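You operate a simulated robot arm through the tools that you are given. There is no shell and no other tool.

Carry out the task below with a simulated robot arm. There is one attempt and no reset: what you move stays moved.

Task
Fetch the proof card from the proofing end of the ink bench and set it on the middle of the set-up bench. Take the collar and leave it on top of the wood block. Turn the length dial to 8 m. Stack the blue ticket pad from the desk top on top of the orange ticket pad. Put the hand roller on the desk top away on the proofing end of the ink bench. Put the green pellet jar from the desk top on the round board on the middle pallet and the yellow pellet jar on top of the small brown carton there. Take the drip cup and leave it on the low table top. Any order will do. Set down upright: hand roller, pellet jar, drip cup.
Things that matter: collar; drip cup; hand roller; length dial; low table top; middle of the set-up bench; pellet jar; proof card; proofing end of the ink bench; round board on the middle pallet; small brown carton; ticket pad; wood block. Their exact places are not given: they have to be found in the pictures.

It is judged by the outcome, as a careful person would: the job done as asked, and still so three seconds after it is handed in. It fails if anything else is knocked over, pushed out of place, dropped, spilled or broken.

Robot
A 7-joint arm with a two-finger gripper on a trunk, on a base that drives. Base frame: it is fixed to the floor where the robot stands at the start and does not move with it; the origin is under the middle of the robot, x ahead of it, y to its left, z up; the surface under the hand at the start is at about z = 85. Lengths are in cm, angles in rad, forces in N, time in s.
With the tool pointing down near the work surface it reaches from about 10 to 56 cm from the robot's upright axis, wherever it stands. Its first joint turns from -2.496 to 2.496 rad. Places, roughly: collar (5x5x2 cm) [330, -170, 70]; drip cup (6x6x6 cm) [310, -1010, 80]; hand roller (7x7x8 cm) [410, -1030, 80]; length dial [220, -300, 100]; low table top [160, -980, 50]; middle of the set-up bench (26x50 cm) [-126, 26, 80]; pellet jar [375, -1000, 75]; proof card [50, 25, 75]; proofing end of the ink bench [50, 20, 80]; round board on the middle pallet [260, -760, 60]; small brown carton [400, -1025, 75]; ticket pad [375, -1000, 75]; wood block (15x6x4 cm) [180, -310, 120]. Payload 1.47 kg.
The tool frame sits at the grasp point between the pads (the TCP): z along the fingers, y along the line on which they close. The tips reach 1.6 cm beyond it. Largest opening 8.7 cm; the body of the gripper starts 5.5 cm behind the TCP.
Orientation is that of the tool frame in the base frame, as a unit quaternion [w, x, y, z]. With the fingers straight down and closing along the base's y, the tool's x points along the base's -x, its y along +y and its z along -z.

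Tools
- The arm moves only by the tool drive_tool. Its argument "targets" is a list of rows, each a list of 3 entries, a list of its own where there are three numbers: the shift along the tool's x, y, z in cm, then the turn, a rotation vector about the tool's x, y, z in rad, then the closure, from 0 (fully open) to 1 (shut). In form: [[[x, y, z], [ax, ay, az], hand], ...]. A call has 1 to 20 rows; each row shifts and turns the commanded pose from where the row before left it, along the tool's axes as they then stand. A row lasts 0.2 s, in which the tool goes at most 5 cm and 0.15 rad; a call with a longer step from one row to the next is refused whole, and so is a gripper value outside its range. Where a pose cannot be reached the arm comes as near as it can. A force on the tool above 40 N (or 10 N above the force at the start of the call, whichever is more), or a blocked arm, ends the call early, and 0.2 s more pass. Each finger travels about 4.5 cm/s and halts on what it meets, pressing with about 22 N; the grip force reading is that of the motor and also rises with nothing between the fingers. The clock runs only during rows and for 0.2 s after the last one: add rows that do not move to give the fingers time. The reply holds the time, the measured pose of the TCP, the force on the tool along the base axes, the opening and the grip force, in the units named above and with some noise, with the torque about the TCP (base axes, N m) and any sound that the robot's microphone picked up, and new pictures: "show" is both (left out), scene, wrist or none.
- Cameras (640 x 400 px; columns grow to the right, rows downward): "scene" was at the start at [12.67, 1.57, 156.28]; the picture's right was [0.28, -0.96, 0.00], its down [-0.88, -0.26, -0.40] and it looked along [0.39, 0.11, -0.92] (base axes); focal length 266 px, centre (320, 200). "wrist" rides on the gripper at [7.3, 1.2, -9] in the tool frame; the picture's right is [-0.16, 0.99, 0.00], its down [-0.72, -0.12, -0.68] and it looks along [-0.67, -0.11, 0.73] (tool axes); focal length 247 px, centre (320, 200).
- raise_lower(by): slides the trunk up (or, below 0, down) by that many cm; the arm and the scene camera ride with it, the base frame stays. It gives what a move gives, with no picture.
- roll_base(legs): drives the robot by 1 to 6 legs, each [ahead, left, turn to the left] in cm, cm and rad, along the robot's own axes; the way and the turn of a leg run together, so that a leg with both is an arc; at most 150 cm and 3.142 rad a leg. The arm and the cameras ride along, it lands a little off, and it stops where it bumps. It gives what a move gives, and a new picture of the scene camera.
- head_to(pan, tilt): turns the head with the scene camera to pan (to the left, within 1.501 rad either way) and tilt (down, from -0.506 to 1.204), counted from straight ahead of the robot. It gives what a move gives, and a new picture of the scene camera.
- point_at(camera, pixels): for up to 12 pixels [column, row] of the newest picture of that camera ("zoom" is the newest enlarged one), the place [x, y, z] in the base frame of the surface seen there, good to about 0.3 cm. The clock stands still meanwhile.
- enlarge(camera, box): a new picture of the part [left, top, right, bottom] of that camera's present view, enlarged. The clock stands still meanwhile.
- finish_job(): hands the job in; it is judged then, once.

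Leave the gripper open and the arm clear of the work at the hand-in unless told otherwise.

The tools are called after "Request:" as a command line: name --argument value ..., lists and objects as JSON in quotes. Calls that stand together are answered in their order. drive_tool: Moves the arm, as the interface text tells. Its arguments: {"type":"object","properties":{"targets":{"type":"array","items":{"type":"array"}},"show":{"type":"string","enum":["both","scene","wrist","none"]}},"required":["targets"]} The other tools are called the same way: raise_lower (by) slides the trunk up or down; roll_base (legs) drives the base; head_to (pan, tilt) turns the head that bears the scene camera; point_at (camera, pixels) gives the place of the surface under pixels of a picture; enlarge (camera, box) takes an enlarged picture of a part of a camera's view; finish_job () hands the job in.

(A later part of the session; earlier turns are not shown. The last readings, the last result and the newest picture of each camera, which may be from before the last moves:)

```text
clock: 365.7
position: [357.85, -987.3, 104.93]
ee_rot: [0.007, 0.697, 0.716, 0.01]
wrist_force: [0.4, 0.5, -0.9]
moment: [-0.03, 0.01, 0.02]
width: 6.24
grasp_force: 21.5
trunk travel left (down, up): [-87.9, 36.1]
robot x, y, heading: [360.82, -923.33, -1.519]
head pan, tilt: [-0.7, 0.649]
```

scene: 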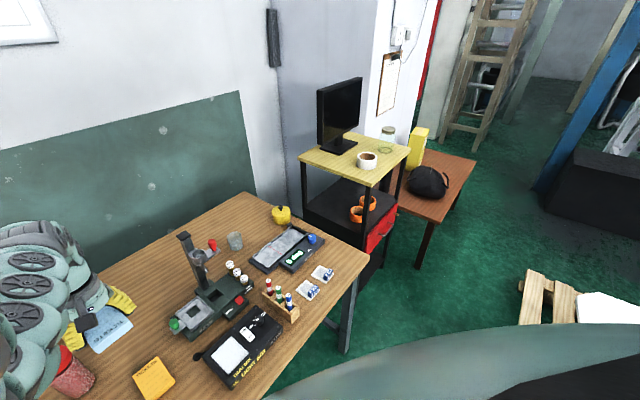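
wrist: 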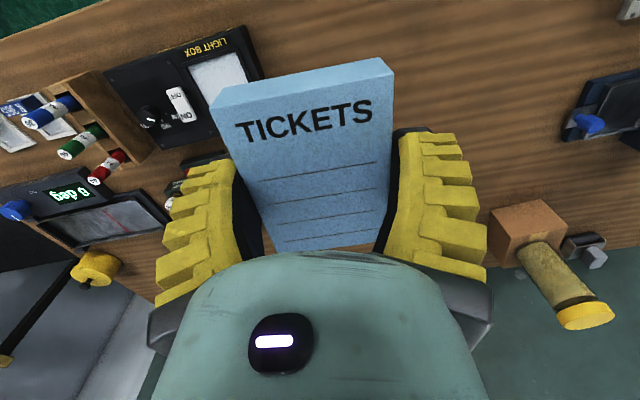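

Request:
enlarge --camera "scene" --box '[80, 300, 240, 400]'

Request:
point_at --camera "zoom" --pixels '[[216, 290], [310, 230], [375, 312], [285, 385], [295, 310], [250, 262], [345, 270], [330, 350]]'

```text
4.00 times, centred on (160, 350) of scene
```

zoom: 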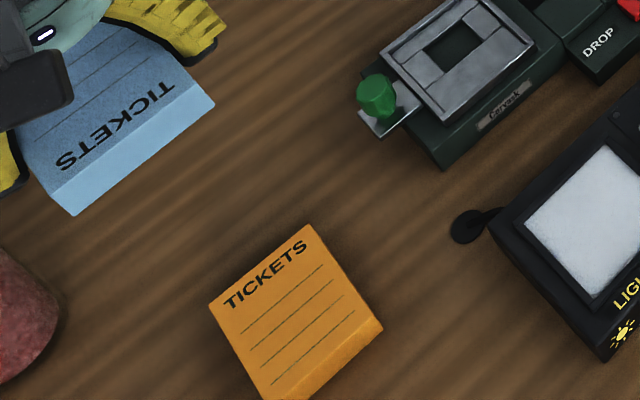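

```text
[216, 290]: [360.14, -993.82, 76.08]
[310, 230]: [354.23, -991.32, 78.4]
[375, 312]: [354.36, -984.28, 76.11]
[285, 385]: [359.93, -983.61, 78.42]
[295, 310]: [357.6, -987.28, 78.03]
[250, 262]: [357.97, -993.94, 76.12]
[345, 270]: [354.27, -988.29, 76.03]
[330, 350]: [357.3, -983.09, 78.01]
```

Orange centre confirmed at about (357.5,−987.1). Lowering the blue pad onto it.

Request:
raise_lower --by -18

Request:
drive_tool --targets '[[[0, -0.3, 0], [0, 0, 0], 1], [[0, 0, 0], [0, 0, 0], 1]]' --show "wrist"

Request:
raise_lower --by -6

Request:
raise_lower --by -0.5

Request:
raise_lower --by -0.3

```text
clock: 367.7
position: [357.63, -987.48, 86.86]
ee_rot: [0.008, 0.697, 0.717, 0.009]
wrist_force: [0.1, -0.5, -2.3]
moment: [0.02, 0.02, 0.01]
width: 6.25
grasp_force: 21.7
trunk travel left (down, up): [-69.9, 54.1]
robot x, y, heading: [360.67, -923.49, -1.521]
head pan, tilt: [-0.7, 0.649]
```

```text
clock: 368.3
position: [357.47, -987.51, 86.85]
ee_rot: [0.009, 0.696, 0.718, 0.01]
wrist_force: [-0.8, 0.5, -0.5]
moment: [-0.02, 0.0, -0.02]
width: 6.21
grasp_force: 22.2
trunk travel left (down, up): [-69.9, 54.1]
robot x, y, heading: [360.57, -923.69, -1.515]
head pan, tilt: [-0.7, 0.649]
```

wrist: 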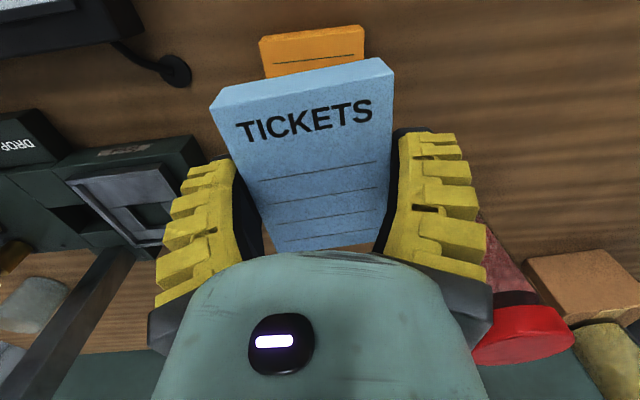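

```text
clock: 369.3
position: [357.42, -987.42, 80.76]
ee_rot: [0.008, 0.697, 0.716, 0.01]
wrist_force: [-0.4, -0.6, -0.7]
moment: [-0.02, 0.02, 0.0]
width: 6.21
grasp_force: 22.0
trunk travel left (down, up): [-63.9, 60.1]
robot x, y, heading: [360.94, -922.93, -1.517]
head pan, tilt: [-0.7, 0.649]
```

```text
clock: 369.8
position: [357.33, -987.37, 80.43]
ee_rot: [0.007, 0.698, 0.716, 0.008]
wrist_force: [-0.3, -0.2, -1.4]
moment: [0.01, -0.01, 0.01]
width: 6.2
grasp_force: 22.1
trunk travel left (down, up): [-63.4, 60.6]
robot x, y, heading: [361.03, -923.69, -1.516]
head pan, tilt: [-0.7, 0.649]
```

```text
clock: 370.3
position: [357.46, -987.51, 80.05]
ee_rot: [0.007, 0.697, 0.717, 0.009]
wrist_force: [-1.4, 0.9, 4.3]
moment: [0.2, -0.13, 0.03]
width: 6.38
grasp_force: 22.2
trunk travel left (down, up): [-63.1, 60.9]
robot x, y, heading: [360.97, -923.46, -1.519]
head pan, tilt: [-0.7, 0.649]
```

Contact. A quick look, then release.

Request:
drive_tool --targets '[[[0, 0, 0], [0, 0, 0], 0.22], [[0, 0, 0], [0, 0, 0], 0.15], [[0, 0, 0], [0, 0, 0], 0.15], [[0, 0, 0], [0, 0, 0], 0.15]]' --show "wrist"

Request:
raise_lower --by 5

Request:
raise_lower --by 20

Request:
drive_tool --targets '[[[0, 0, 0], [0, 0, 0], 0.15]]' --show "wrist"

```text
clock: 371.3
position: [357.49, -987.39, 80.0]
ee_rot: [0.008, 0.696, 0.718, 0.01]
wrist_force: [-0.4, -0.6, -0.4]
moment: [-0.01, 0.01, -0.02]
width: 7.69
grasp_force: 2.1
trunk travel left (down, up): [-63.1, 60.9]
robot x, y, heading: [360.63, -923.49, -1.517]
head pan, tilt: [-0.7, 0.649]
```

wrist: 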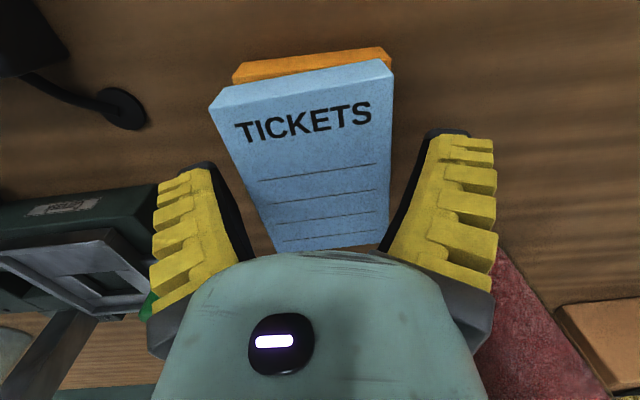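

```text
clock: 372.2
position: [357.45, -987.44, 85.01]
ee_rot: [0.008, 0.697, 0.717, 0.01]
wrist_force: [0.3, -0.2, -0.1]
moment: [0.01, 0.0, 0.03]
width: 7.66
grasp_force: 1.8
trunk travel left (down, up): [-68.1, 55.9]
robot x, y, heading: [360.88, -923.5, -1.513]
head pan, tilt: [-0.7, 0.649]
```

```text
clock: 374.4
position: [357.42, -987.36, 105.06]
ee_rot: [0.008, 0.697, 0.717, 0.009]
wrist_force: [-0.1, 0.1, 0.1]
moment: [-0.01, 0.0, 0.01]
width: 7.67
grasp_force: 1.8
trunk travel left (down, up): [-88.1, 35.9]
robot x, y, heading: [360.92, -923.62, -1.519]
head pan, tilt: [-0.7, 0.649]
```

```text
clock: 374.8
position: [357.43, -987.43, 105.0]
ee_rot: [0.008, 0.697, 0.717, 0.009]
wrist_force: [0.3, 0.0, -0.6]
moment: [0.0, -0.01, -0.01]
width: 7.68
grasp_force: 1.6
trunk travel left (down, up): [-88.1, 35.9]
robot x, y, heading: [360.94, -923.54, -1.518]
head pan, tilt: [-0.7, 0.649]
```

wrist: 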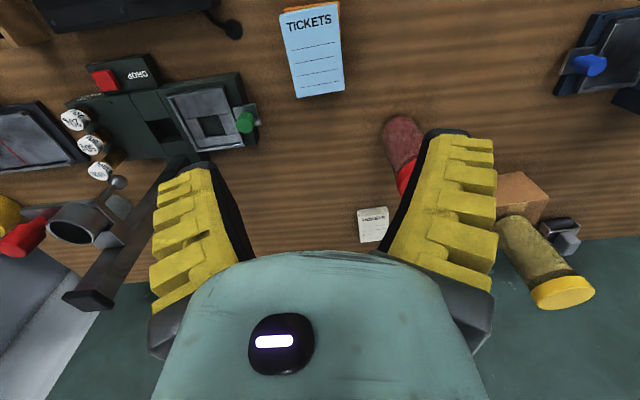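

The blue pad sits on the orange one. Now the drip cup: measuring the stand's parts around it.

Request:
point_at --camera "wrist" --pixels '[[90, 300], [85, 215], [25, 238], [118, 183], [115, 210], [45, 215], [70, 240], [5, 215], [30, 130], [75, 120], [100, 172]]'

Request:
head_to --pan -0.7 --tilt 0.6

Request:
enlarge --camera "scene" --box '[160, 190, 320, 290]'

```text
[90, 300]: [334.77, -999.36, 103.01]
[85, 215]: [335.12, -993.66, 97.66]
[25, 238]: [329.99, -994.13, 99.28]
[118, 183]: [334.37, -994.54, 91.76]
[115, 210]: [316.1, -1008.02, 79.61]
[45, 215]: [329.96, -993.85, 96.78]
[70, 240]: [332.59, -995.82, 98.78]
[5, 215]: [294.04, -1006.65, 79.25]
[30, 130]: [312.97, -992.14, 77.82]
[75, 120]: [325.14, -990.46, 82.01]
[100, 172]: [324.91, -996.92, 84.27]
```

```text
clock: 375.4
position: [357.62, -987.42, 105.09]
ee_rot: [0.008, 0.697, 0.717, 0.009]
wrist_force: [0.4, -0.7, 0.0]
moment: [0.04, -0.03, 0.01]
width: 7.66
grasp_force: 1.7
trunk travel left (down, up): [-88.1, 35.9]
robot x, y, heading: [360.68, -923.53, -1.517]
head pan, tilt: [-0.7, 0.6]
```

scene: 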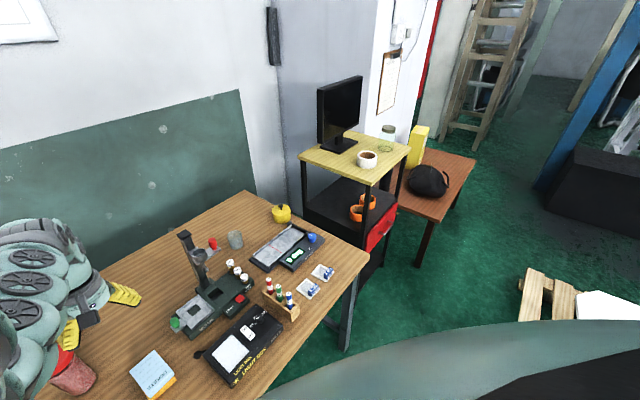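

```text
4.00 times, centred on (240, 240) of scene
```

zoom: 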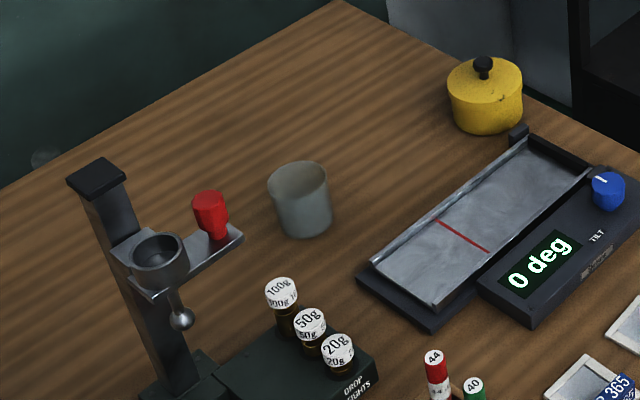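

Request:
point_at --camera "zoom" --pixels '[[298, 165], [270, 190], [328, 190], [302, 200], [305, 225], [302, 232], [235, 235], [212, 205], [280, 290], [460, 95], [380, 280], [525, 140]]'

```text
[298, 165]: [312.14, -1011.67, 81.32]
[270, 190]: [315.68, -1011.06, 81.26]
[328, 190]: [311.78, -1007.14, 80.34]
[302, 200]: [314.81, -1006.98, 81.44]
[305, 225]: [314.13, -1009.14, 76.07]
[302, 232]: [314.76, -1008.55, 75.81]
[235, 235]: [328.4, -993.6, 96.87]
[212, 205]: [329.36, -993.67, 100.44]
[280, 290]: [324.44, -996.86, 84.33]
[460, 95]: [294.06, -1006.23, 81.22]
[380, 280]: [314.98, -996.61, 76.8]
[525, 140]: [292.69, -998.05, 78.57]
```

Cup centre ≈ (313.5,−1009.3), rim z≈81.4, about 5.5 cm wide. I'll back off, go right, and come in past the stand's arm (x≥328) with clearance.

Request:
roll_base --legs '[[-17, 0, 0], [0, -45, 0], [24, 0, 0]]'

Request:
drive_tool --targets '[[[0, 0, 0], [0, 0, 0], 0]]' --show "wrist"

Request:
enlarge --camera "wrist" --box '[200, 60, 456, 220]'

```text
clock: 380.6
position: [313.14, -997.02, 105.18]
ee_rot: [0.008, 0.694, 0.72, 0.009]
wrist_force: [-0.3, 0.1, 0.4]
moment: [0.02, -0.04, -0.01]
width: 7.68
grasp_force: 1.9
trunk travel left (down, up): [-88.1, 35.9]
robot x, y, heading: [315.99, -933.58, -1.509]
head pan, tilt: [-0.7, 0.6]
```

scene: 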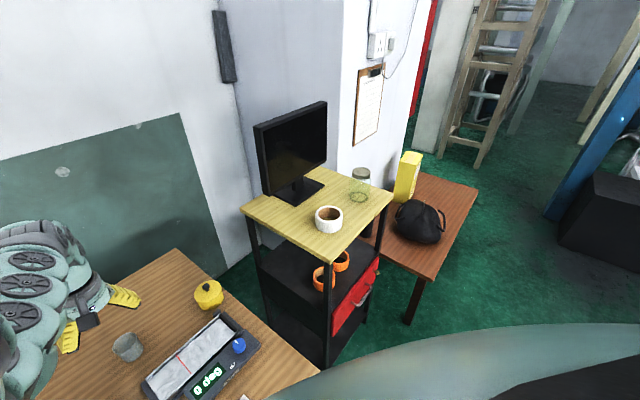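

```text
clock: 381.0
position: [313.11, -997.11, 105.07]
ee_rot: [0.008, 0.694, 0.72, 0.009]
wrist_force: [-0.5, -0.5, 0.7]
moment: [-0.01, 0.0, 0.01]
width: 8.69
grasp_force: 0.1
trunk travel left (down, up): [-88.1, 35.9]
robot x, y, heading: [315.66, -933.31, -1.513]
head pan, tilt: [-0.7, 0.6]
```

wrist: 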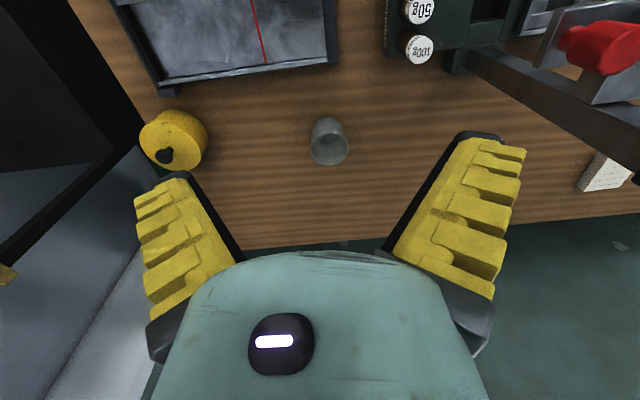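

```text
2.50 times, centred on (328, 140) of wrist
```

zoom: 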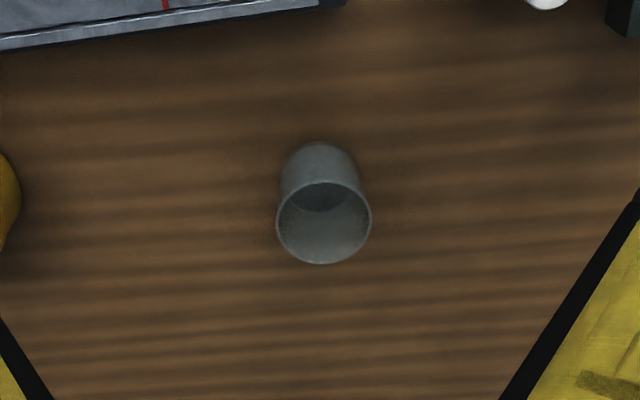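

Request:
point_at --camera "zoom" --pixels '[[278, 225], [370, 218], [323, 182], [325, 263], [318, 145], [323, 240], [282, 200], [366, 195]]'

```text
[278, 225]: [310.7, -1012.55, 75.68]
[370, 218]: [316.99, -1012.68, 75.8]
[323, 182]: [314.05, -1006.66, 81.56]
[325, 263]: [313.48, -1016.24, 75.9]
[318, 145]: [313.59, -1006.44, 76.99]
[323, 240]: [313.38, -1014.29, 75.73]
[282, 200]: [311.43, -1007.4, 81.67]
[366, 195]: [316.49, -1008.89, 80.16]
```

Cup centre (313.8,−1009.2). Rolling 12 cm ahead and lowering.

Request:
roll_base --legs '[[12.1, 0, 0]]'

Request:
raise_lower --by -15

Request:
drive_tool --targets '[[[0, 0, 0], [0, 0, 0], 0]]' --show "wrist"

Request:
enlarge --camera "scene" --box '[0, 200, 240, 400]'

```text
clock: 382.3
position: [313.6, -1009.04, 105.08]
ee_rot: [0.007, 0.695, 0.719, 0.009]
wrist_force: [-1.3, -0.6, -0.9]
moment: [-0.05, -0.03, 0.0]
width: 8.72
grasp_force: 0.1
trunk travel left (down, up): [-88.1, 35.9]
robot x, y, heading: [316.7, -945.18, -1.519]
head pan, tilt: [-0.7, 0.6]
```

scene: 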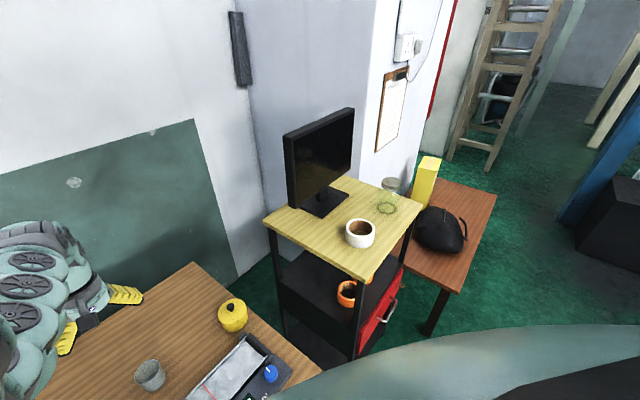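

```text
clock: 384.0
position: [313.55, -1009.03, 90.06]
ee_rot: [0.007, 0.695, 0.719, 0.01]
wrist_force: [0.0, 0.6, -0.3]
moment: [0.05, 0.01, 0.0]
width: 8.72
grasp_force: 0.1
trunk travel left (down, up): [-73.1, 50.9]
robot x, y, heading: [316.7, -945.05, -1.514]
head pan, tilt: [-0.7, 0.6]
```

```text
clock: 384.4
position: [313.6, -1009.06, 90.08]
ee_rot: [0.008, 0.695, 0.719, 0.009]
wrist_force: [0.0, -0.1, -0.6]
moment: [-0.01, -0.02, -0.02]
width: 8.69
grasp_force: 0.1
trunk travel left (down, up): [-73.1, 50.9]
robot x, y, heading: [316.16, -945.13, -1.513]
head pan, tilt: [-0.7, 0.6]
```

wrist: 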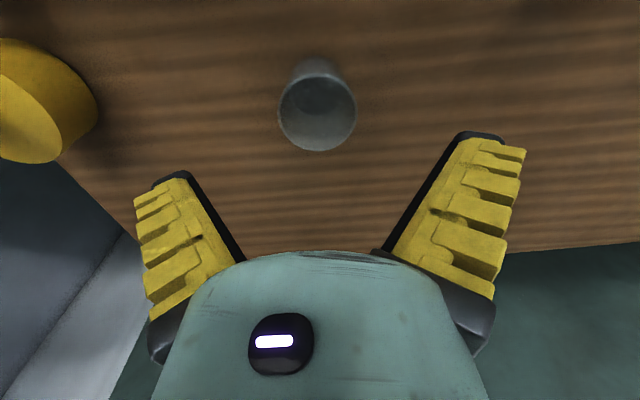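

```text
2.00 times, centred on (120, 300) of scene
```

zoom: 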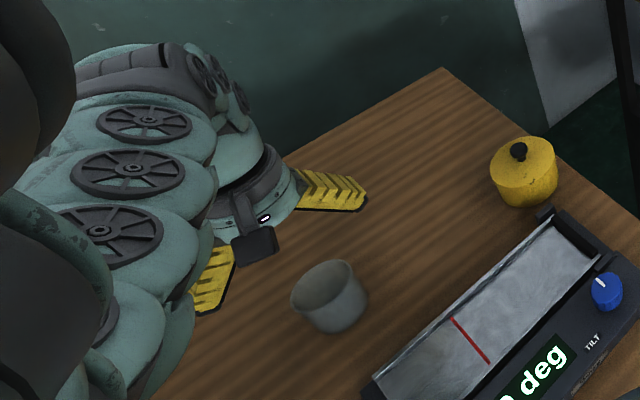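

Request:
point_at --camera "wrist" --pixels '[[279, 112], [355, 112], [318, 78], [317, 150], [317, 60], [60, 120]]'

```text
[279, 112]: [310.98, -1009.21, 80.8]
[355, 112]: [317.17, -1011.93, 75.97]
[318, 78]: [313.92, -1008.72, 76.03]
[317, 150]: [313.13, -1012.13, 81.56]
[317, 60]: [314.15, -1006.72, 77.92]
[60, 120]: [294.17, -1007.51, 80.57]
```

Centred within 3 mm. Lowering to TCP z≈79.3 and closing.

Request:
raise_lower --by -10.7

Request:
drive_tool --targets '[[[0, 0, 0], [0, 0, 0], 0.4], [[0, 0, 0], [0, 0, 0], 1], [[0, 0, 0], [0, 0, 0], 1], [[0, 0, 0], [0, 0, 0], 1], [[0, 0, 0], [0, 0, 0], 1]]' --show "wrist"

```text
clock: 385.8
position: [313.62, -1009.05, 79.35]
ee_rot: [0.008, 0.695, 0.718, 0.01]
wrist_force: [-0.2, -0.3, -0.2]
moment: [-0.01, 0.03, 0.0]
width: 8.72
grasp_force: 0.1
trunk travel left (down, up): [-62.4, 61.6]
robot x, y, heading: [316.68, -945.09, -1.518]
head pan, tilt: [-0.7, 0.6]
```

```text
clock: 387.0
position: [313.49, -1008.99, 79.23]
ee_rot: [0.007, 0.696, 0.718, 0.01]
wrist_force: [0.1, -0.7, 0.2]
moment: [-0.01, 0.03, 0.03]
width: 5.81
grasp_force: 22.4
trunk travel left (down, up): [-62.4, 61.6]
robot x, y, heading: [316.7, -945.02, -1.515]
head pan, tilt: [-0.7, 0.6]
```

wrist: 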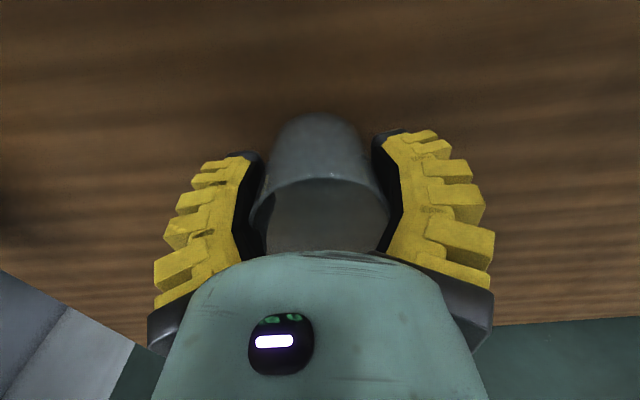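

Cup gripped at 5.8 cm. Lifting and backing away, then looking at the low table.

Request:
raise_lower --by 27

Request:
roll_base --legs '[[-45, 0, 0]]'

Request:
head_to --pan -0.9 --tilt 0.6

Request:
enlarge --camera "scene" --box '[180, 100, 420, 250]'

```text
clock: 389.8
position: [313.58, -1009.07, 106.21]
ee_rot: [0.007, 0.695, 0.718, 0.01]
wrist_force: [-0.2, -0.4, -0.1]
moment: [-0.02, 0.0, 0.0]
width: 5.78
grasp_force: 22.2
trunk travel left (down, up): [-89.4, 34.6]
robot x, y, heading: [316.35, -945.05, -1.508]
head pan, tilt: [-0.7, 0.6]
```

```text
clock: 392.5
position: [311.05, -963.3, 106.36]
ee_rot: [0.008, 0.695, 0.719, 0.009]
wrist_force: [-0.4, -0.6, -0.1]
moment: [-0.02, 0.0, 0.02]
width: 5.77
grasp_force: 22.0
trunk travel left (down, up): [-89.4, 34.6]
robot x, y, heading: [314.05, -899.08, -1.51]
head pan, tilt: [-0.7, 0.6]
```

scene: 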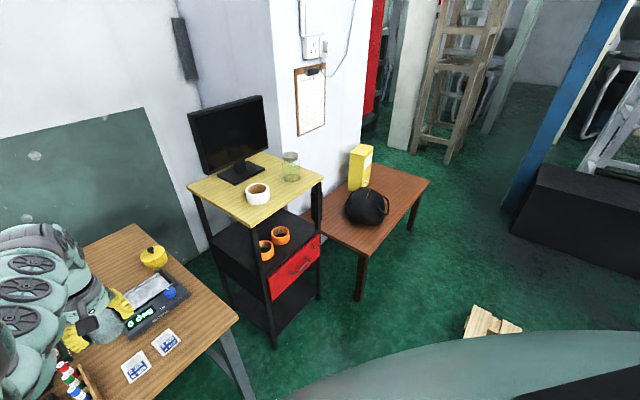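

```text
clock: 393.2
position: [311.02, -963.25, 106.34]
ee_rot: [0.008, 0.695, 0.719, 0.009]
wrist_force: [-0.4, 0.2, 1.2]
moment: [-0.02, -0.03, 0.0]
width: 5.74
grasp_force: 21.8
trunk travel left (down, up): [-89.4, 34.6]
robot x, y, heading: [314.09, -899.56, -1.515]
head pan, tilt: [-0.901, 0.6]
```

scene: 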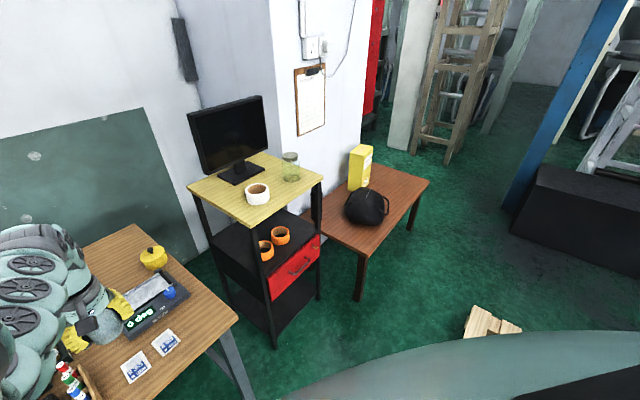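

```text
2.67 times, centred on (300, 175) of scene
```

zoom: 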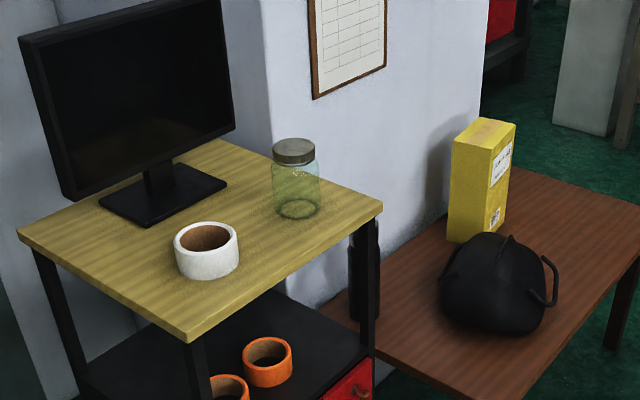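

Request:
point_at --camera "scene" --pixels '[[360, 256], [428, 182], [405, 195], [390, 225], [345, 235], [325, 225], [385, 170], [405, 175], [372, 190], [362, 300], [420, 190], [410, 205]]'

```text
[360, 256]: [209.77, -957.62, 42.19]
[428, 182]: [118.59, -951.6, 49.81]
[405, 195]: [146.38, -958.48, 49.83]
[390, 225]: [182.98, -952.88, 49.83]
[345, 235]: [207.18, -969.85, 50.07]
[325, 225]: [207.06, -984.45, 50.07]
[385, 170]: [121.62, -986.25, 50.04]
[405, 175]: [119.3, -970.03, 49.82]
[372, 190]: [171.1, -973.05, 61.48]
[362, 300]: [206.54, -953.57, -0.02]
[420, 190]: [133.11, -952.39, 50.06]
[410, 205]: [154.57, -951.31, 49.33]
```

The low table spans x 116–210, y −951 to about −1000, z 50. Its right part near (135,−967) is free. Checking the floor in front of it.

Request:
point_at --camera "scene" --pixels '[[514, 232], [545, 165], [470, 335], [480, 305], [450, 230], [500, 280], [610, 270], [440, 160], [405, 148], [505, 205], [540, 250]]'

Request:
head_to --pan -1.4 --tilt 0.6

```text
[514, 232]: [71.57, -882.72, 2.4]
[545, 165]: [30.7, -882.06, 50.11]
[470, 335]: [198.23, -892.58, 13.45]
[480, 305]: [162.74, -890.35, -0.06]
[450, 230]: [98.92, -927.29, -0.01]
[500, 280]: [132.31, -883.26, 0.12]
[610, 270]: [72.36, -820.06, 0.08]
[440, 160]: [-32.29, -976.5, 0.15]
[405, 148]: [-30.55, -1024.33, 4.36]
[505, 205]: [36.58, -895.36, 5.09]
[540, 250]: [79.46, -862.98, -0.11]
```

```text
clock: 394.2
position: [311.11, -963.36, 106.35]
ee_rot: [0.007, 0.695, 0.719, 0.009]
wrist_force: [-0.7, -0.5, -0.2]
moment: [0.0, -0.02, -0.03]
width: 5.73
grasp_force: 22.1
trunk travel left (down, up): [-89.4, 34.6]
robot x, y, heading: [313.94, -899.37, -1.512]
head pan, tilt: [-1.4, 0.6]
```

scene: 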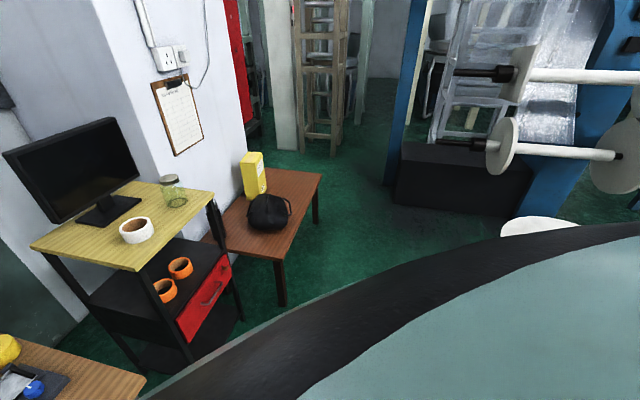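

Request:
point_at --camera "scene" --pixels '[[249, 212], [256, 229], [270, 232], [288, 222], [240, 240], [260, 250], [275, 258], [285, 240], [300, 190], [235, 222], [225, 240], [270, 245]]'

Request:
enlarge --camera "scene" --box '[180, 140, 340, 290]'

```text
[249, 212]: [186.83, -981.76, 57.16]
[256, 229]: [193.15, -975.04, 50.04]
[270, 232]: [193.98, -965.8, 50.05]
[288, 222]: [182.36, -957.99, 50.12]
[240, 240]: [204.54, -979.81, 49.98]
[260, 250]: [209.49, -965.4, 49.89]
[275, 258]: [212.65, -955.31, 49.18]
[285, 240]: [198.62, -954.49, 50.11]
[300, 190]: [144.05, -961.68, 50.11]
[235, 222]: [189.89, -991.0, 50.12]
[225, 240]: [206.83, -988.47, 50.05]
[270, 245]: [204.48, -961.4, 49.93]
```

```text
2.67 times, centred on (260, 215) of scene
```

zoom: 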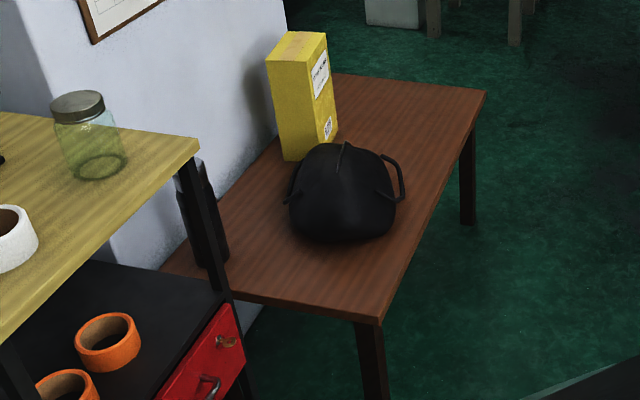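

Free strip on the table's left: x 192–209, y −952 to −985. Target (201,−967). I'll turn to face it and drive in between the pallet and the cart.

Request:
roll_base --legs '[[0, 0, -1.24], [0, 17.8, 0], [40, 0, 0]]'

Request:
drive_tool --targets '[[[0, 0, 0], [0, 0, 0], 1]]' --show "wrist"

```text
clock: 400.8
position: [223.45, -953.06, 106.33]
ee_rot: [0.011, 0.98, 0.2, 0.003]
wrist_force: [0.7, 0.1, -0.2]
moment: [-0.03, -0.01, -0.01]
width: 5.71
grasp_force: 22.3
trunk travel left (down, up): [-89.4, 34.6]
robot x, y, heading: [284.42, -933.07, -2.718]
head pan, tilt: [-1.4, 0.6]
```

scene: 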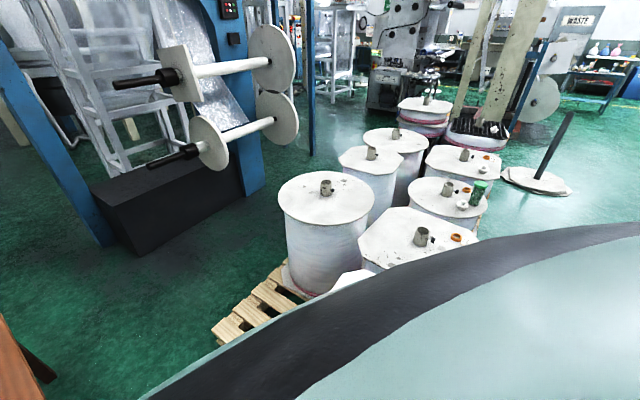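

```text
clock: 401.2
position: [223.69, -953.14, 106.34]
ee_rot: [0.011, 0.98, 0.2, 0.004]
wrist_force: [0.3, 1.1, 0.0]
moment: [-0.01, 0.01, -0.02]
width: 5.73
grasp_force: 22.3
trunk travel left (down, up): [-89.4, 34.6]
robot x, y, heading: [284.33, -932.94, -2.719]
head pan, tilt: [-1.4, 0.6]
```

wrist: 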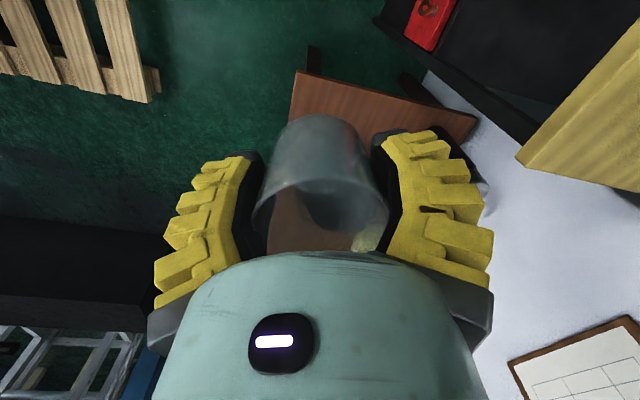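

The green jar is visible standing on its board. Moving the last 26 cm over the table's left strip.

Request:
roll_base --legs '[[26.3, 3.4, 0]]'

Request:
raise_lower --by -25

Request:
drive_tool --targets '[[[0, 0, 0], [0, 0, 0], 1]]' --show "wrist"

```text
clock: 403.1
position: [201.3, -967.35, 106.34]
ee_rot: [0.012, 0.979, 0.202, 0.003]
wrist_force: [0.3, -0.1, -0.4]
moment: [0.0, 0.01, 0.01]
width: 5.71
grasp_force: 21.8
trunk travel left (down, up): [-89.4, 34.6]
robot x, y, heading: [261.88, -946.91, -2.702]
head pan, tilt: [-1.4, 0.6]
```

scene: 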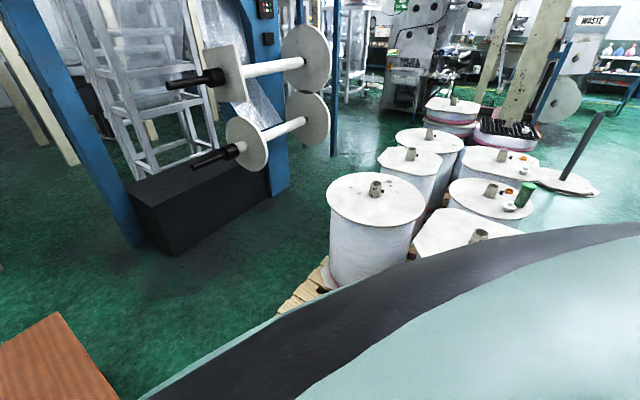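

```text
clock: 405.7
position: [201.38, -967.48, 81.3]
ee_rot: [0.012, 0.979, 0.202, 0.002]
wrist_force: [-0.4, -0.5, -0.6]
moment: [-0.02, -0.01, -0.03]
width: 5.71
grasp_force: 21.7
trunk travel left (down, up): [-64.4, 59.6]
robot x, y, heading: [261.91, -946.9, -2.709]
head pan, tilt: [-1.4, 0.6]
```

```text
clock: 406.1
position: [201.32, -967.43, 81.37]
ee_rot: [0.011, 0.979, 0.202, 0.003]
wrist_force: [0.2, -0.8, -0.4]
moment: [0.02, 0.0, 0.02]
width: 5.75
grasp_force: 22.2
trunk travel left (down, up): [-64.4, 59.6]
robot x, y, heading: [261.9, -946.85, -2.71]
head pan, tilt: [-1.4, 0.6]
```

wrist: 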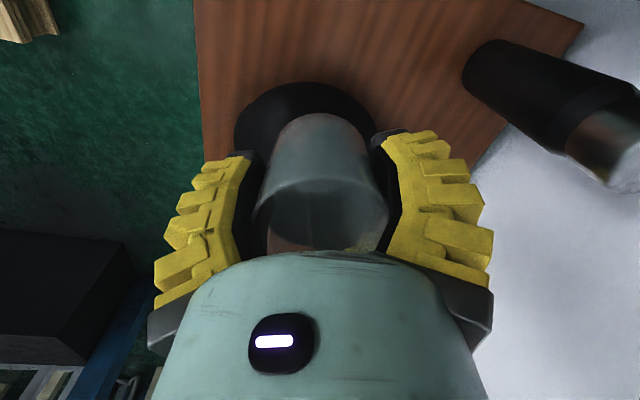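

A black shape is near the cup in this view. Checking where the bag and bottle are relative to the drop spot.

Request:
point_at --camera "wrist" --pixels '[[250, 120], [300, 95], [350, 100], [240, 145], [370, 120], [225, 120], [300, 60], [400, 80], [480, 80], [540, 140], [205, 60], [560, 30]]'

```text
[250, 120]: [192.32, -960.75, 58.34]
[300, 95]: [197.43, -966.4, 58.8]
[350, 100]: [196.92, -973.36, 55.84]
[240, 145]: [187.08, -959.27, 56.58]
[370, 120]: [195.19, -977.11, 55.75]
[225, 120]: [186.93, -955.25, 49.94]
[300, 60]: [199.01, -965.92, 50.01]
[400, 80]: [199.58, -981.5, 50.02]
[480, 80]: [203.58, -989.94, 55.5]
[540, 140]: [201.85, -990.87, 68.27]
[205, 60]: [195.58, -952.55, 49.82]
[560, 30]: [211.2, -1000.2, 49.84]
```

The bag bulges to x≈198, so a better spot is the front-left corner area around (203,−959.5). Shifting there.

Request:
roll_base --legs '[[-4.9, -6.4, 0]]'

Request:
raise_lower --by -17

Request:
drive_tool --targets '[[[0, 0, 0], [0, 0, 0], 1]]' --show "wrist"

Request:
point_at --camera "wrist" --pixels '[[230, 150], [200, 150], [150, 200], [215, 60], [300, 60], [420, 120], [400, 60], [480, 100]]'

```text
clock: 407.1
position: [202.97, -959.57, 81.34]
ee_rot: [0.012, 0.979, 0.202, 0.003]
wrist_force: [-0.4, -1.2, -1.5]
moment: [0.02, -0.04, 0.02]
width: 5.68
grasp_force: 21.9
trunk travel left (down, up): [-64.4, 59.6]
robot x, y, heading: [263.58, -939.48, -2.706]
head pan, tilt: [-1.4, 0.6]
```

scene: 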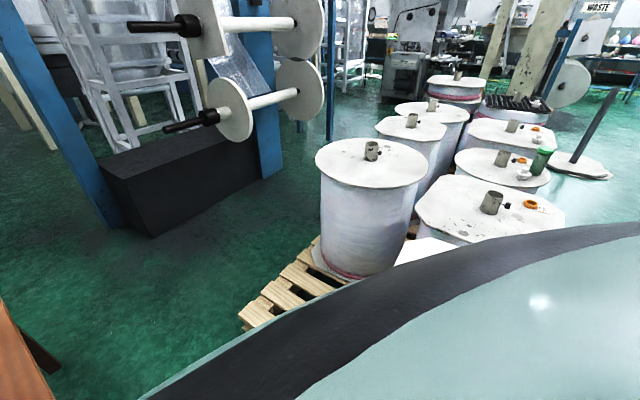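

```text
clock: 409.1
position: [203.09, -959.51, 64.3]
ee_rot: [0.012, 0.979, 0.202, 0.003]
wrist_force: [0.0, 0.1, -0.2]
moment: [0.01, -0.04, 0.01]
width: 5.71
grasp_force: 21.4
trunk travel left (down, up): [-47.4, 76.6]
robot x, y, heading: [263.49, -939.3, -2.711]
head pan, tilt: [-1.4, 0.6]
```

```text
clock: 409.5
position: [203.09, -959.62, 64.38]
ee_rot: [0.012, 0.979, 0.202, 0.003]
wrist_force: [0.3, -0.5, 0.3]
moment: [0.0, -0.03, 0.0]
width: 5.7
grasp_force: 22.2
trunk travel left (down, up): [-47.4, 76.6]
robot x, y, heading: [263.51, -939.09, -2.709]
head pan, tilt: [-1.4, 0.6]
```

wrist: 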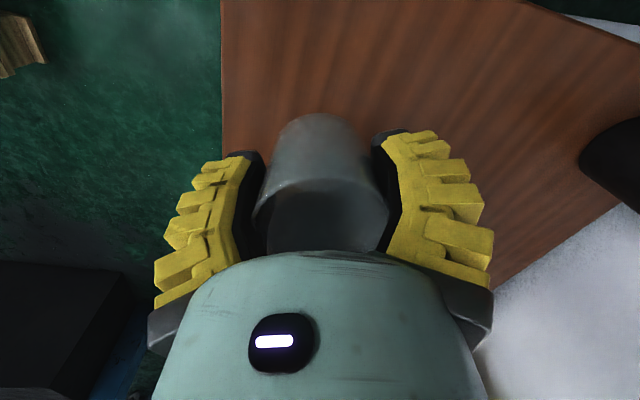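

```text
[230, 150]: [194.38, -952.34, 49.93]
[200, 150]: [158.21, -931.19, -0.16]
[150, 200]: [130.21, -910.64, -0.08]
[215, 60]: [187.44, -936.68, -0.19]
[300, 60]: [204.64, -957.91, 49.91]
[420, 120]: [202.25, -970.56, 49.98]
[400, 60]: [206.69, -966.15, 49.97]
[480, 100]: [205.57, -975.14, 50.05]
```

Clear. Lowering to the table.

Request:
raise_lower --by -10.4

Request:
raise_lower --by -0.5

Request:
raise_lower --by -0.3

```text
clock: 410.8
position: [203.03, -959.63, 54.04]
ee_rot: [0.012, 0.979, 0.203, 0.003]
wrist_force: [-0.2, 1.5, 0.1]
moment: [0.01, 0.01, 0.01]
width: 5.69
grasp_force: 21.8
trunk travel left (down, up): [-37.0, 87.0]
robot x, y, heading: [263.58, -939.26, -2.707]
head pan, tilt: [-1.4, 0.6]
```

```text
clock: 411.4
position: [203.03, -959.67, 53.44]
ee_rot: [0.012, 0.979, 0.202, 0.004]
wrist_force: [0.8, 0.1, -0.2]
moment: [0.02, 0.02, -0.02]
width: 5.65
grasp_force: 22.1
trunk travel left (down, up): [-36.5, 87.5]
robot x, y, heading: [263.73, -938.54, -2.715]
head pan, tilt: [-1.4, 0.6]
```

```text
clock: 411.9
position: [202.99, -959.58, 53.24]
ee_rot: [0.012, 0.979, 0.203, 0.002]
wrist_force: [5.7, 2.6, 17.9]
moment: [0.04, -0.12, 0.0]
width: 5.69
grasp_force: 21.6
trunk travel left (down, up): [-36.2, 87.8]
robot x, y, heading: [263.71, -938.98, -2.709]
head pan, tilt: [-1.4, 0.6]
```

Contact with the table. Releasing and rising.

Request:
raise_lower --by 0.2

Request:
drive_tool --targets '[[[0, 0, 0], [0, 0, 0], 0.3], [[0, 0, 0], [0, 0, 0], 0.15], [[0, 0, 0], [0, 0, 0], 0.1], [[0, 0, 0], [0, 0, 0], 0.1]]' --show "none"

Request:
raise_lower --by 6

Request:
raise_lower --by 25

Request:
drive_tool --targets '[[[0, 0, 0], [0, 0, 0], 0.1]]' --show "wrist"

```text
clock: 412.4
position: [203.02, -959.58, 53.21]
ee_rot: [0.012, 0.979, 0.202, 0.004]
wrist_force: [-0.5, 0.1, 0.4]
moment: [-0.02, 0.06, 0.01]
width: 5.68
grasp_force: 22.0
trunk travel left (down, up): [-36.4, 87.6]
robot x, y, heading: [263.88, -939.02, -2.711]
head pan, tilt: [-1.4, 0.6]
```

```text
clock: 413.4
position: [203.0, -959.63, 53.4]
ee_rot: [0.013, 0.979, 0.202, 0.003]
wrist_force: [-0.7, 0.0, 0.5]
moment: [-0.01, 0.02, -0.01]
width: 8.03
grasp_force: 1.1
trunk travel left (down, up): [-36.4, 87.6]
robot x, y, heading: [263.61, -939.22, -2.708]
head pan, tilt: [-1.4, 0.6]
```

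```text
clock: 414.4
position: [202.99, -959.57, 59.35]
ee_rot: [0.012, 0.979, 0.201, 0.004]
wrist_force: [-0.1, 0.6, 0.1]
moment: [0.01, -0.02, 0.02]
width: 8.04
grasp_force: 1.5
trunk travel left (down, up): [-42.4, 81.6]
robot x, y, heading: [263.1, -939.1, -2.71]
head pan, tilt: [-1.4, 0.6]
```

```text
clock: 417.0
position: [203.16, -959.51, 84.27]
ee_rot: [0.012, 0.979, 0.201, 0.004]
wrist_force: [0.3, 0.5, 0.5]
moment: [0.02, -0.03, 0.03]
width: 8.06
grasp_force: 1.3
trunk travel left (down, up): [-67.4, 56.6]
robot x, y, heading: [263.72, -938.91, -2.706]
head pan, tilt: [-1.4, 0.6]
```

```text
clock: 417.4
position: [203.03, -959.62, 84.27]
ee_rot: [0.012, 0.979, 0.202, 0.003]
wrist_force: [0.5, -0.1, 0.7]
moment: [-0.02, 0.02, -0.01]
width: 8.03
grasp_force: 1.4
trunk travel left (down, up): [-67.4, 56.6]
robot x, y, heading: [263.72, -939.18, -2.713]
head pan, tilt: [-1.4, 0.6]
```

wrist: 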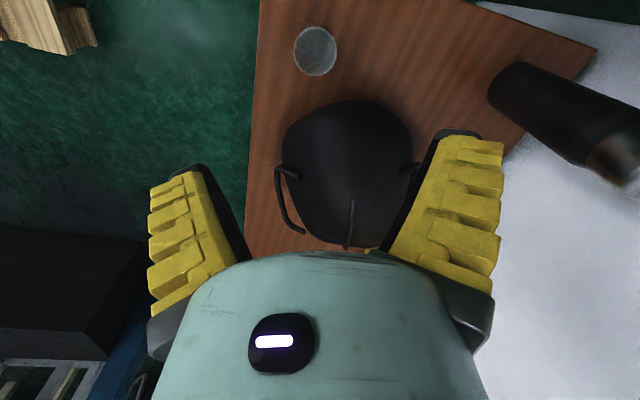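

The cup stands on the low table. Last item: the hand roller, best reached from the desk's left end. I'll raise the arm and drive back along the aisle to there.

Request:
raise_lower --by 22

Request:
roll_base --legs '[[-61, 1.5, 0], [-75, 29, 0], [-75, 29, 0]]'

```text
clock: 419.7
position: [202.99, -959.47, 106.31]
ee_rot: [0.012, 0.979, 0.202, 0.003]
wrist_force: [-0.7, -0.1, -0.3]
moment: [0.0, 0.0, 0.02]
width: 8.03
grasp_force: 1.9
trunk travel left (down, up): [-89.4, 34.6]
robot x, y, heading: [263.87, -938.96, -2.707]
head pan, tilt: [-1.4, 0.6]
```

```text
clock: 430.9
position: [417.34, -928.18, 106.28]
ee_rot: [0.012, 0.981, 0.193, 0.004]
wrist_force: [-0.1, -0.7, -0.2]
moment: [-0.01, -0.01, 0.03]
width: 8.03
grasp_force: 2.1
trunk travel left (down, up): [-89.4, 34.6]
robot x, y, heading: [478.15, -908.62, -2.727]
head pan, tilt: [-1.4, 0.6]
```

scene: 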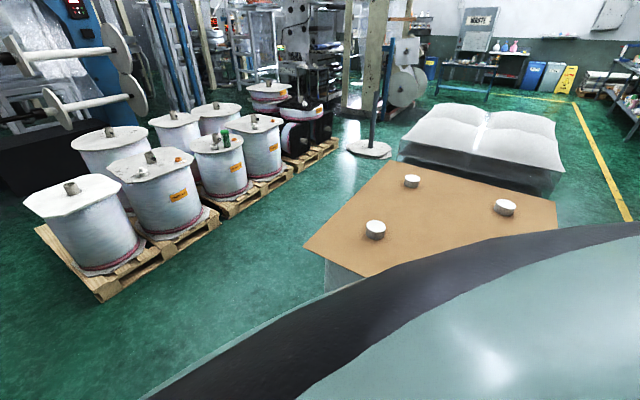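

Turning to face −x and sliding toward the roller at the desk's left end.

Request:
roll_base --legs '[[0, 0, -0.41], [0, 105, 0]]'

Request:
drive_tool --targets '[[[0, 0, 0], [0, 0, 0], 0]]' --show "wrist"

```text
clock: 437.4
position: [416.75, -1006.96, 106.24]
ee_rot: [0.012, 1.0, 0.004, 0.001]
wrist_force: [0.0, 0.3, -0.5]
moment: [0.0, -0.01, 0.01]
width: 8.05
grasp_force: 0.8
trunk travel left (down, up): [-89.4, 34.6]
robot x, y, heading: [480.7, -1011.54, -3.107]
head pan, tilt: [-1.4, 0.6]
```

scene: 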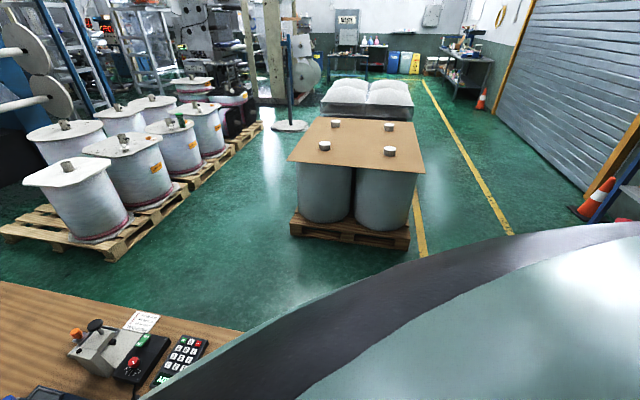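

```text
clock: 437.8
position: [416.81, -1007.05, 106.35]
ee_rot: [0.012, 1.0, 0.005, 0.001]
wrist_force: [0.0, 0.5, 0.2]
moment: [0.03, -0.02, -0.03]
width: 8.73
grasp_force: 0.1
trunk travel left (down, up): [-89.4, 34.6]
robot x, y, heading: [480.97, -1011.63, -3.104]
head pan, tilt: [-1.4, 0.6]
```

wrist: 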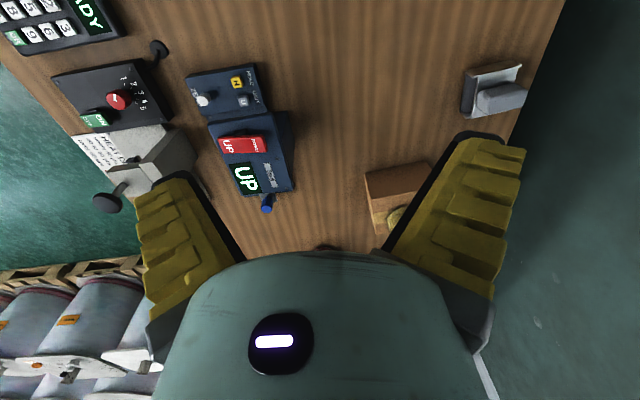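

The roller is at (492,90). Enlarging and measuring it.

Request:
enlarge --camera "wrist" --box '[430, 40, 560, 140]'

Request:
point_at --camera "zoom" --pixels '[[180, 140], [240, 130], [440, 110], [250, 255], [450, 240], [350, 260], [350, 230], [180, 300], [150, 330], [300, 130], [460, 270], [280, 310]]'

```text
4.00 times, centred on (495, 90) of wrist
```

zoom: 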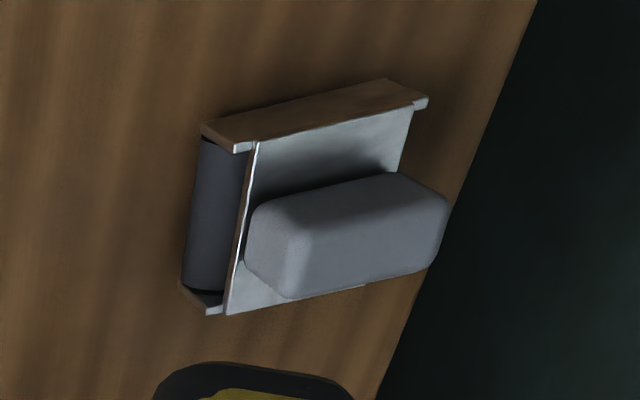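

```text
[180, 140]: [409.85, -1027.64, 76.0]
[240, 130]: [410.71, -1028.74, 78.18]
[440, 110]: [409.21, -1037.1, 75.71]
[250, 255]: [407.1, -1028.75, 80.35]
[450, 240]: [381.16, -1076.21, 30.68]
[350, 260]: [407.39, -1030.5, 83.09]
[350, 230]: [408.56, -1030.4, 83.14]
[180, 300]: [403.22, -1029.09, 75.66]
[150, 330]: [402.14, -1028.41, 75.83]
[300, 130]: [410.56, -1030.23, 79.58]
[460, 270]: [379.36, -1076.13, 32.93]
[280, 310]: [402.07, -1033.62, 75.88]
```

Handle block: top z 83.1, centre about (407.9,−1031), its long side along y. I'll slide left and slightly ahead, then look from above.

Request:
roll_base --legs '[[3, 23.5, 0]]'

Request:
drive_tool --targets '[[[-3, 0, 0], [0, 0, 0], 0], [[-3, 0, 0], [0, 0, 0], 0], [[0, 0, 0], [0, 0, 0], 0]]' --show "wrist"

```text
clock: 439.6
position: [414.55, -1029.97, 106.36]
ee_rot: [0.015, 1.0, 0.005, 0.001]
wrist_force: [0.0, -0.3, -0.5]
moment: [-0.01, 0.0, -0.01]
width: 8.7
grasp_force: 0.1
trunk travel left (down, up): [-89.4, 34.6]
robot x, y, heading: [478.23, -1034.13, -3.107]
head pan, tilt: [-1.4, 0.6]
stopped in leg 1: the robot was blocked; the commanded pose is now the measured one
```

scene: 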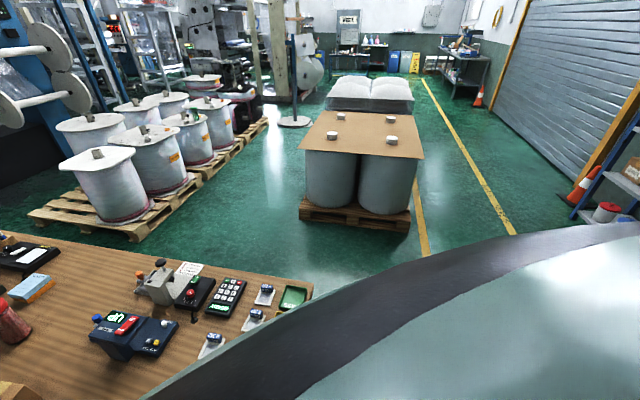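

```text
clock: 440.4
position: [413.08, -1030.43, 106.41]
ee_rot: [0.014, 1.0, 0.005, 0.001]
wrist_force: [-0.1, 0.9, -0.4]
moment: [-0.03, 0.0, -0.01]
width: 8.7
grasp_force: 0.0
out of reach, approached as far as the arm can: row 1, 2
trunk travel left (down, up): [-89.4, 34.6]
robot x, y, heading: [478.24, -1034.39, -3.105]
head pan, tilt: [-1.4, 0.6]
```

wrist: 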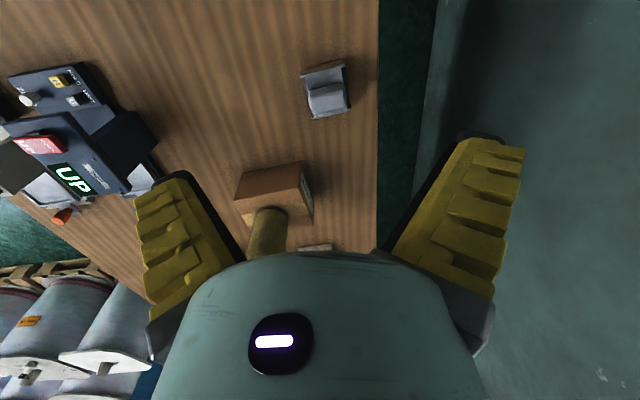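

The base was blocked just at the end of that move. I'll check that the desk and its items didn't shift.

Request:
point_at --camera "wrist" --pixels '[[325, 97], [310, 98], [345, 98], [318, 72], [308, 75], [270, 235], [300, 190], [70, 175], [325, 108], [340, 65]]'

Request:
point_at --camera "scene" --pixels '[[30, 290], [10, 320], [127, 325], [290, 300], [155, 285], [310, 290], [25, 255]]'

Request:
enlarge --camera "wrist" --box '[260, 40, 390, 140]'

```text
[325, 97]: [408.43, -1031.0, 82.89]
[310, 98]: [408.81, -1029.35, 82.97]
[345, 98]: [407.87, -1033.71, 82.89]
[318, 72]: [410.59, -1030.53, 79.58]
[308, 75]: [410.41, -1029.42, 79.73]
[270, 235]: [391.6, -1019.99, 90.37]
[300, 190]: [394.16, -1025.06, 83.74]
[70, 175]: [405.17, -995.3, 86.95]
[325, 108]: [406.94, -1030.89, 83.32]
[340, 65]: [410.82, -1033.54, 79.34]
```

```text
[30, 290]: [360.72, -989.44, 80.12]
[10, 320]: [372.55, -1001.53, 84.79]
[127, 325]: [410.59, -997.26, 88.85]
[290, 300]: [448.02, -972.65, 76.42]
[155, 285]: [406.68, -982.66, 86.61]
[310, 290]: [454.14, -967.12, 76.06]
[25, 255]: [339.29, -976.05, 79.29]
```

```text
4.00 times, centred on (325, 90) of wrist
```

zoom: 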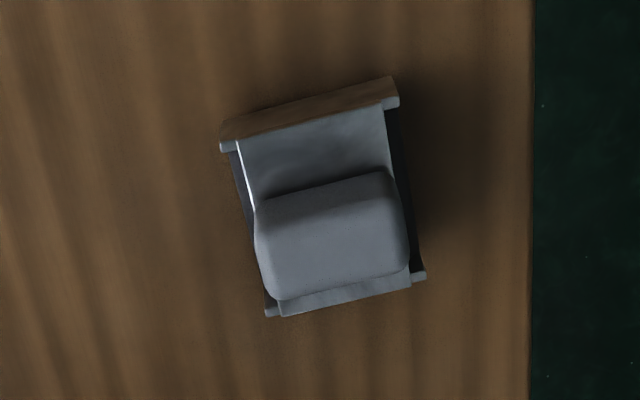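

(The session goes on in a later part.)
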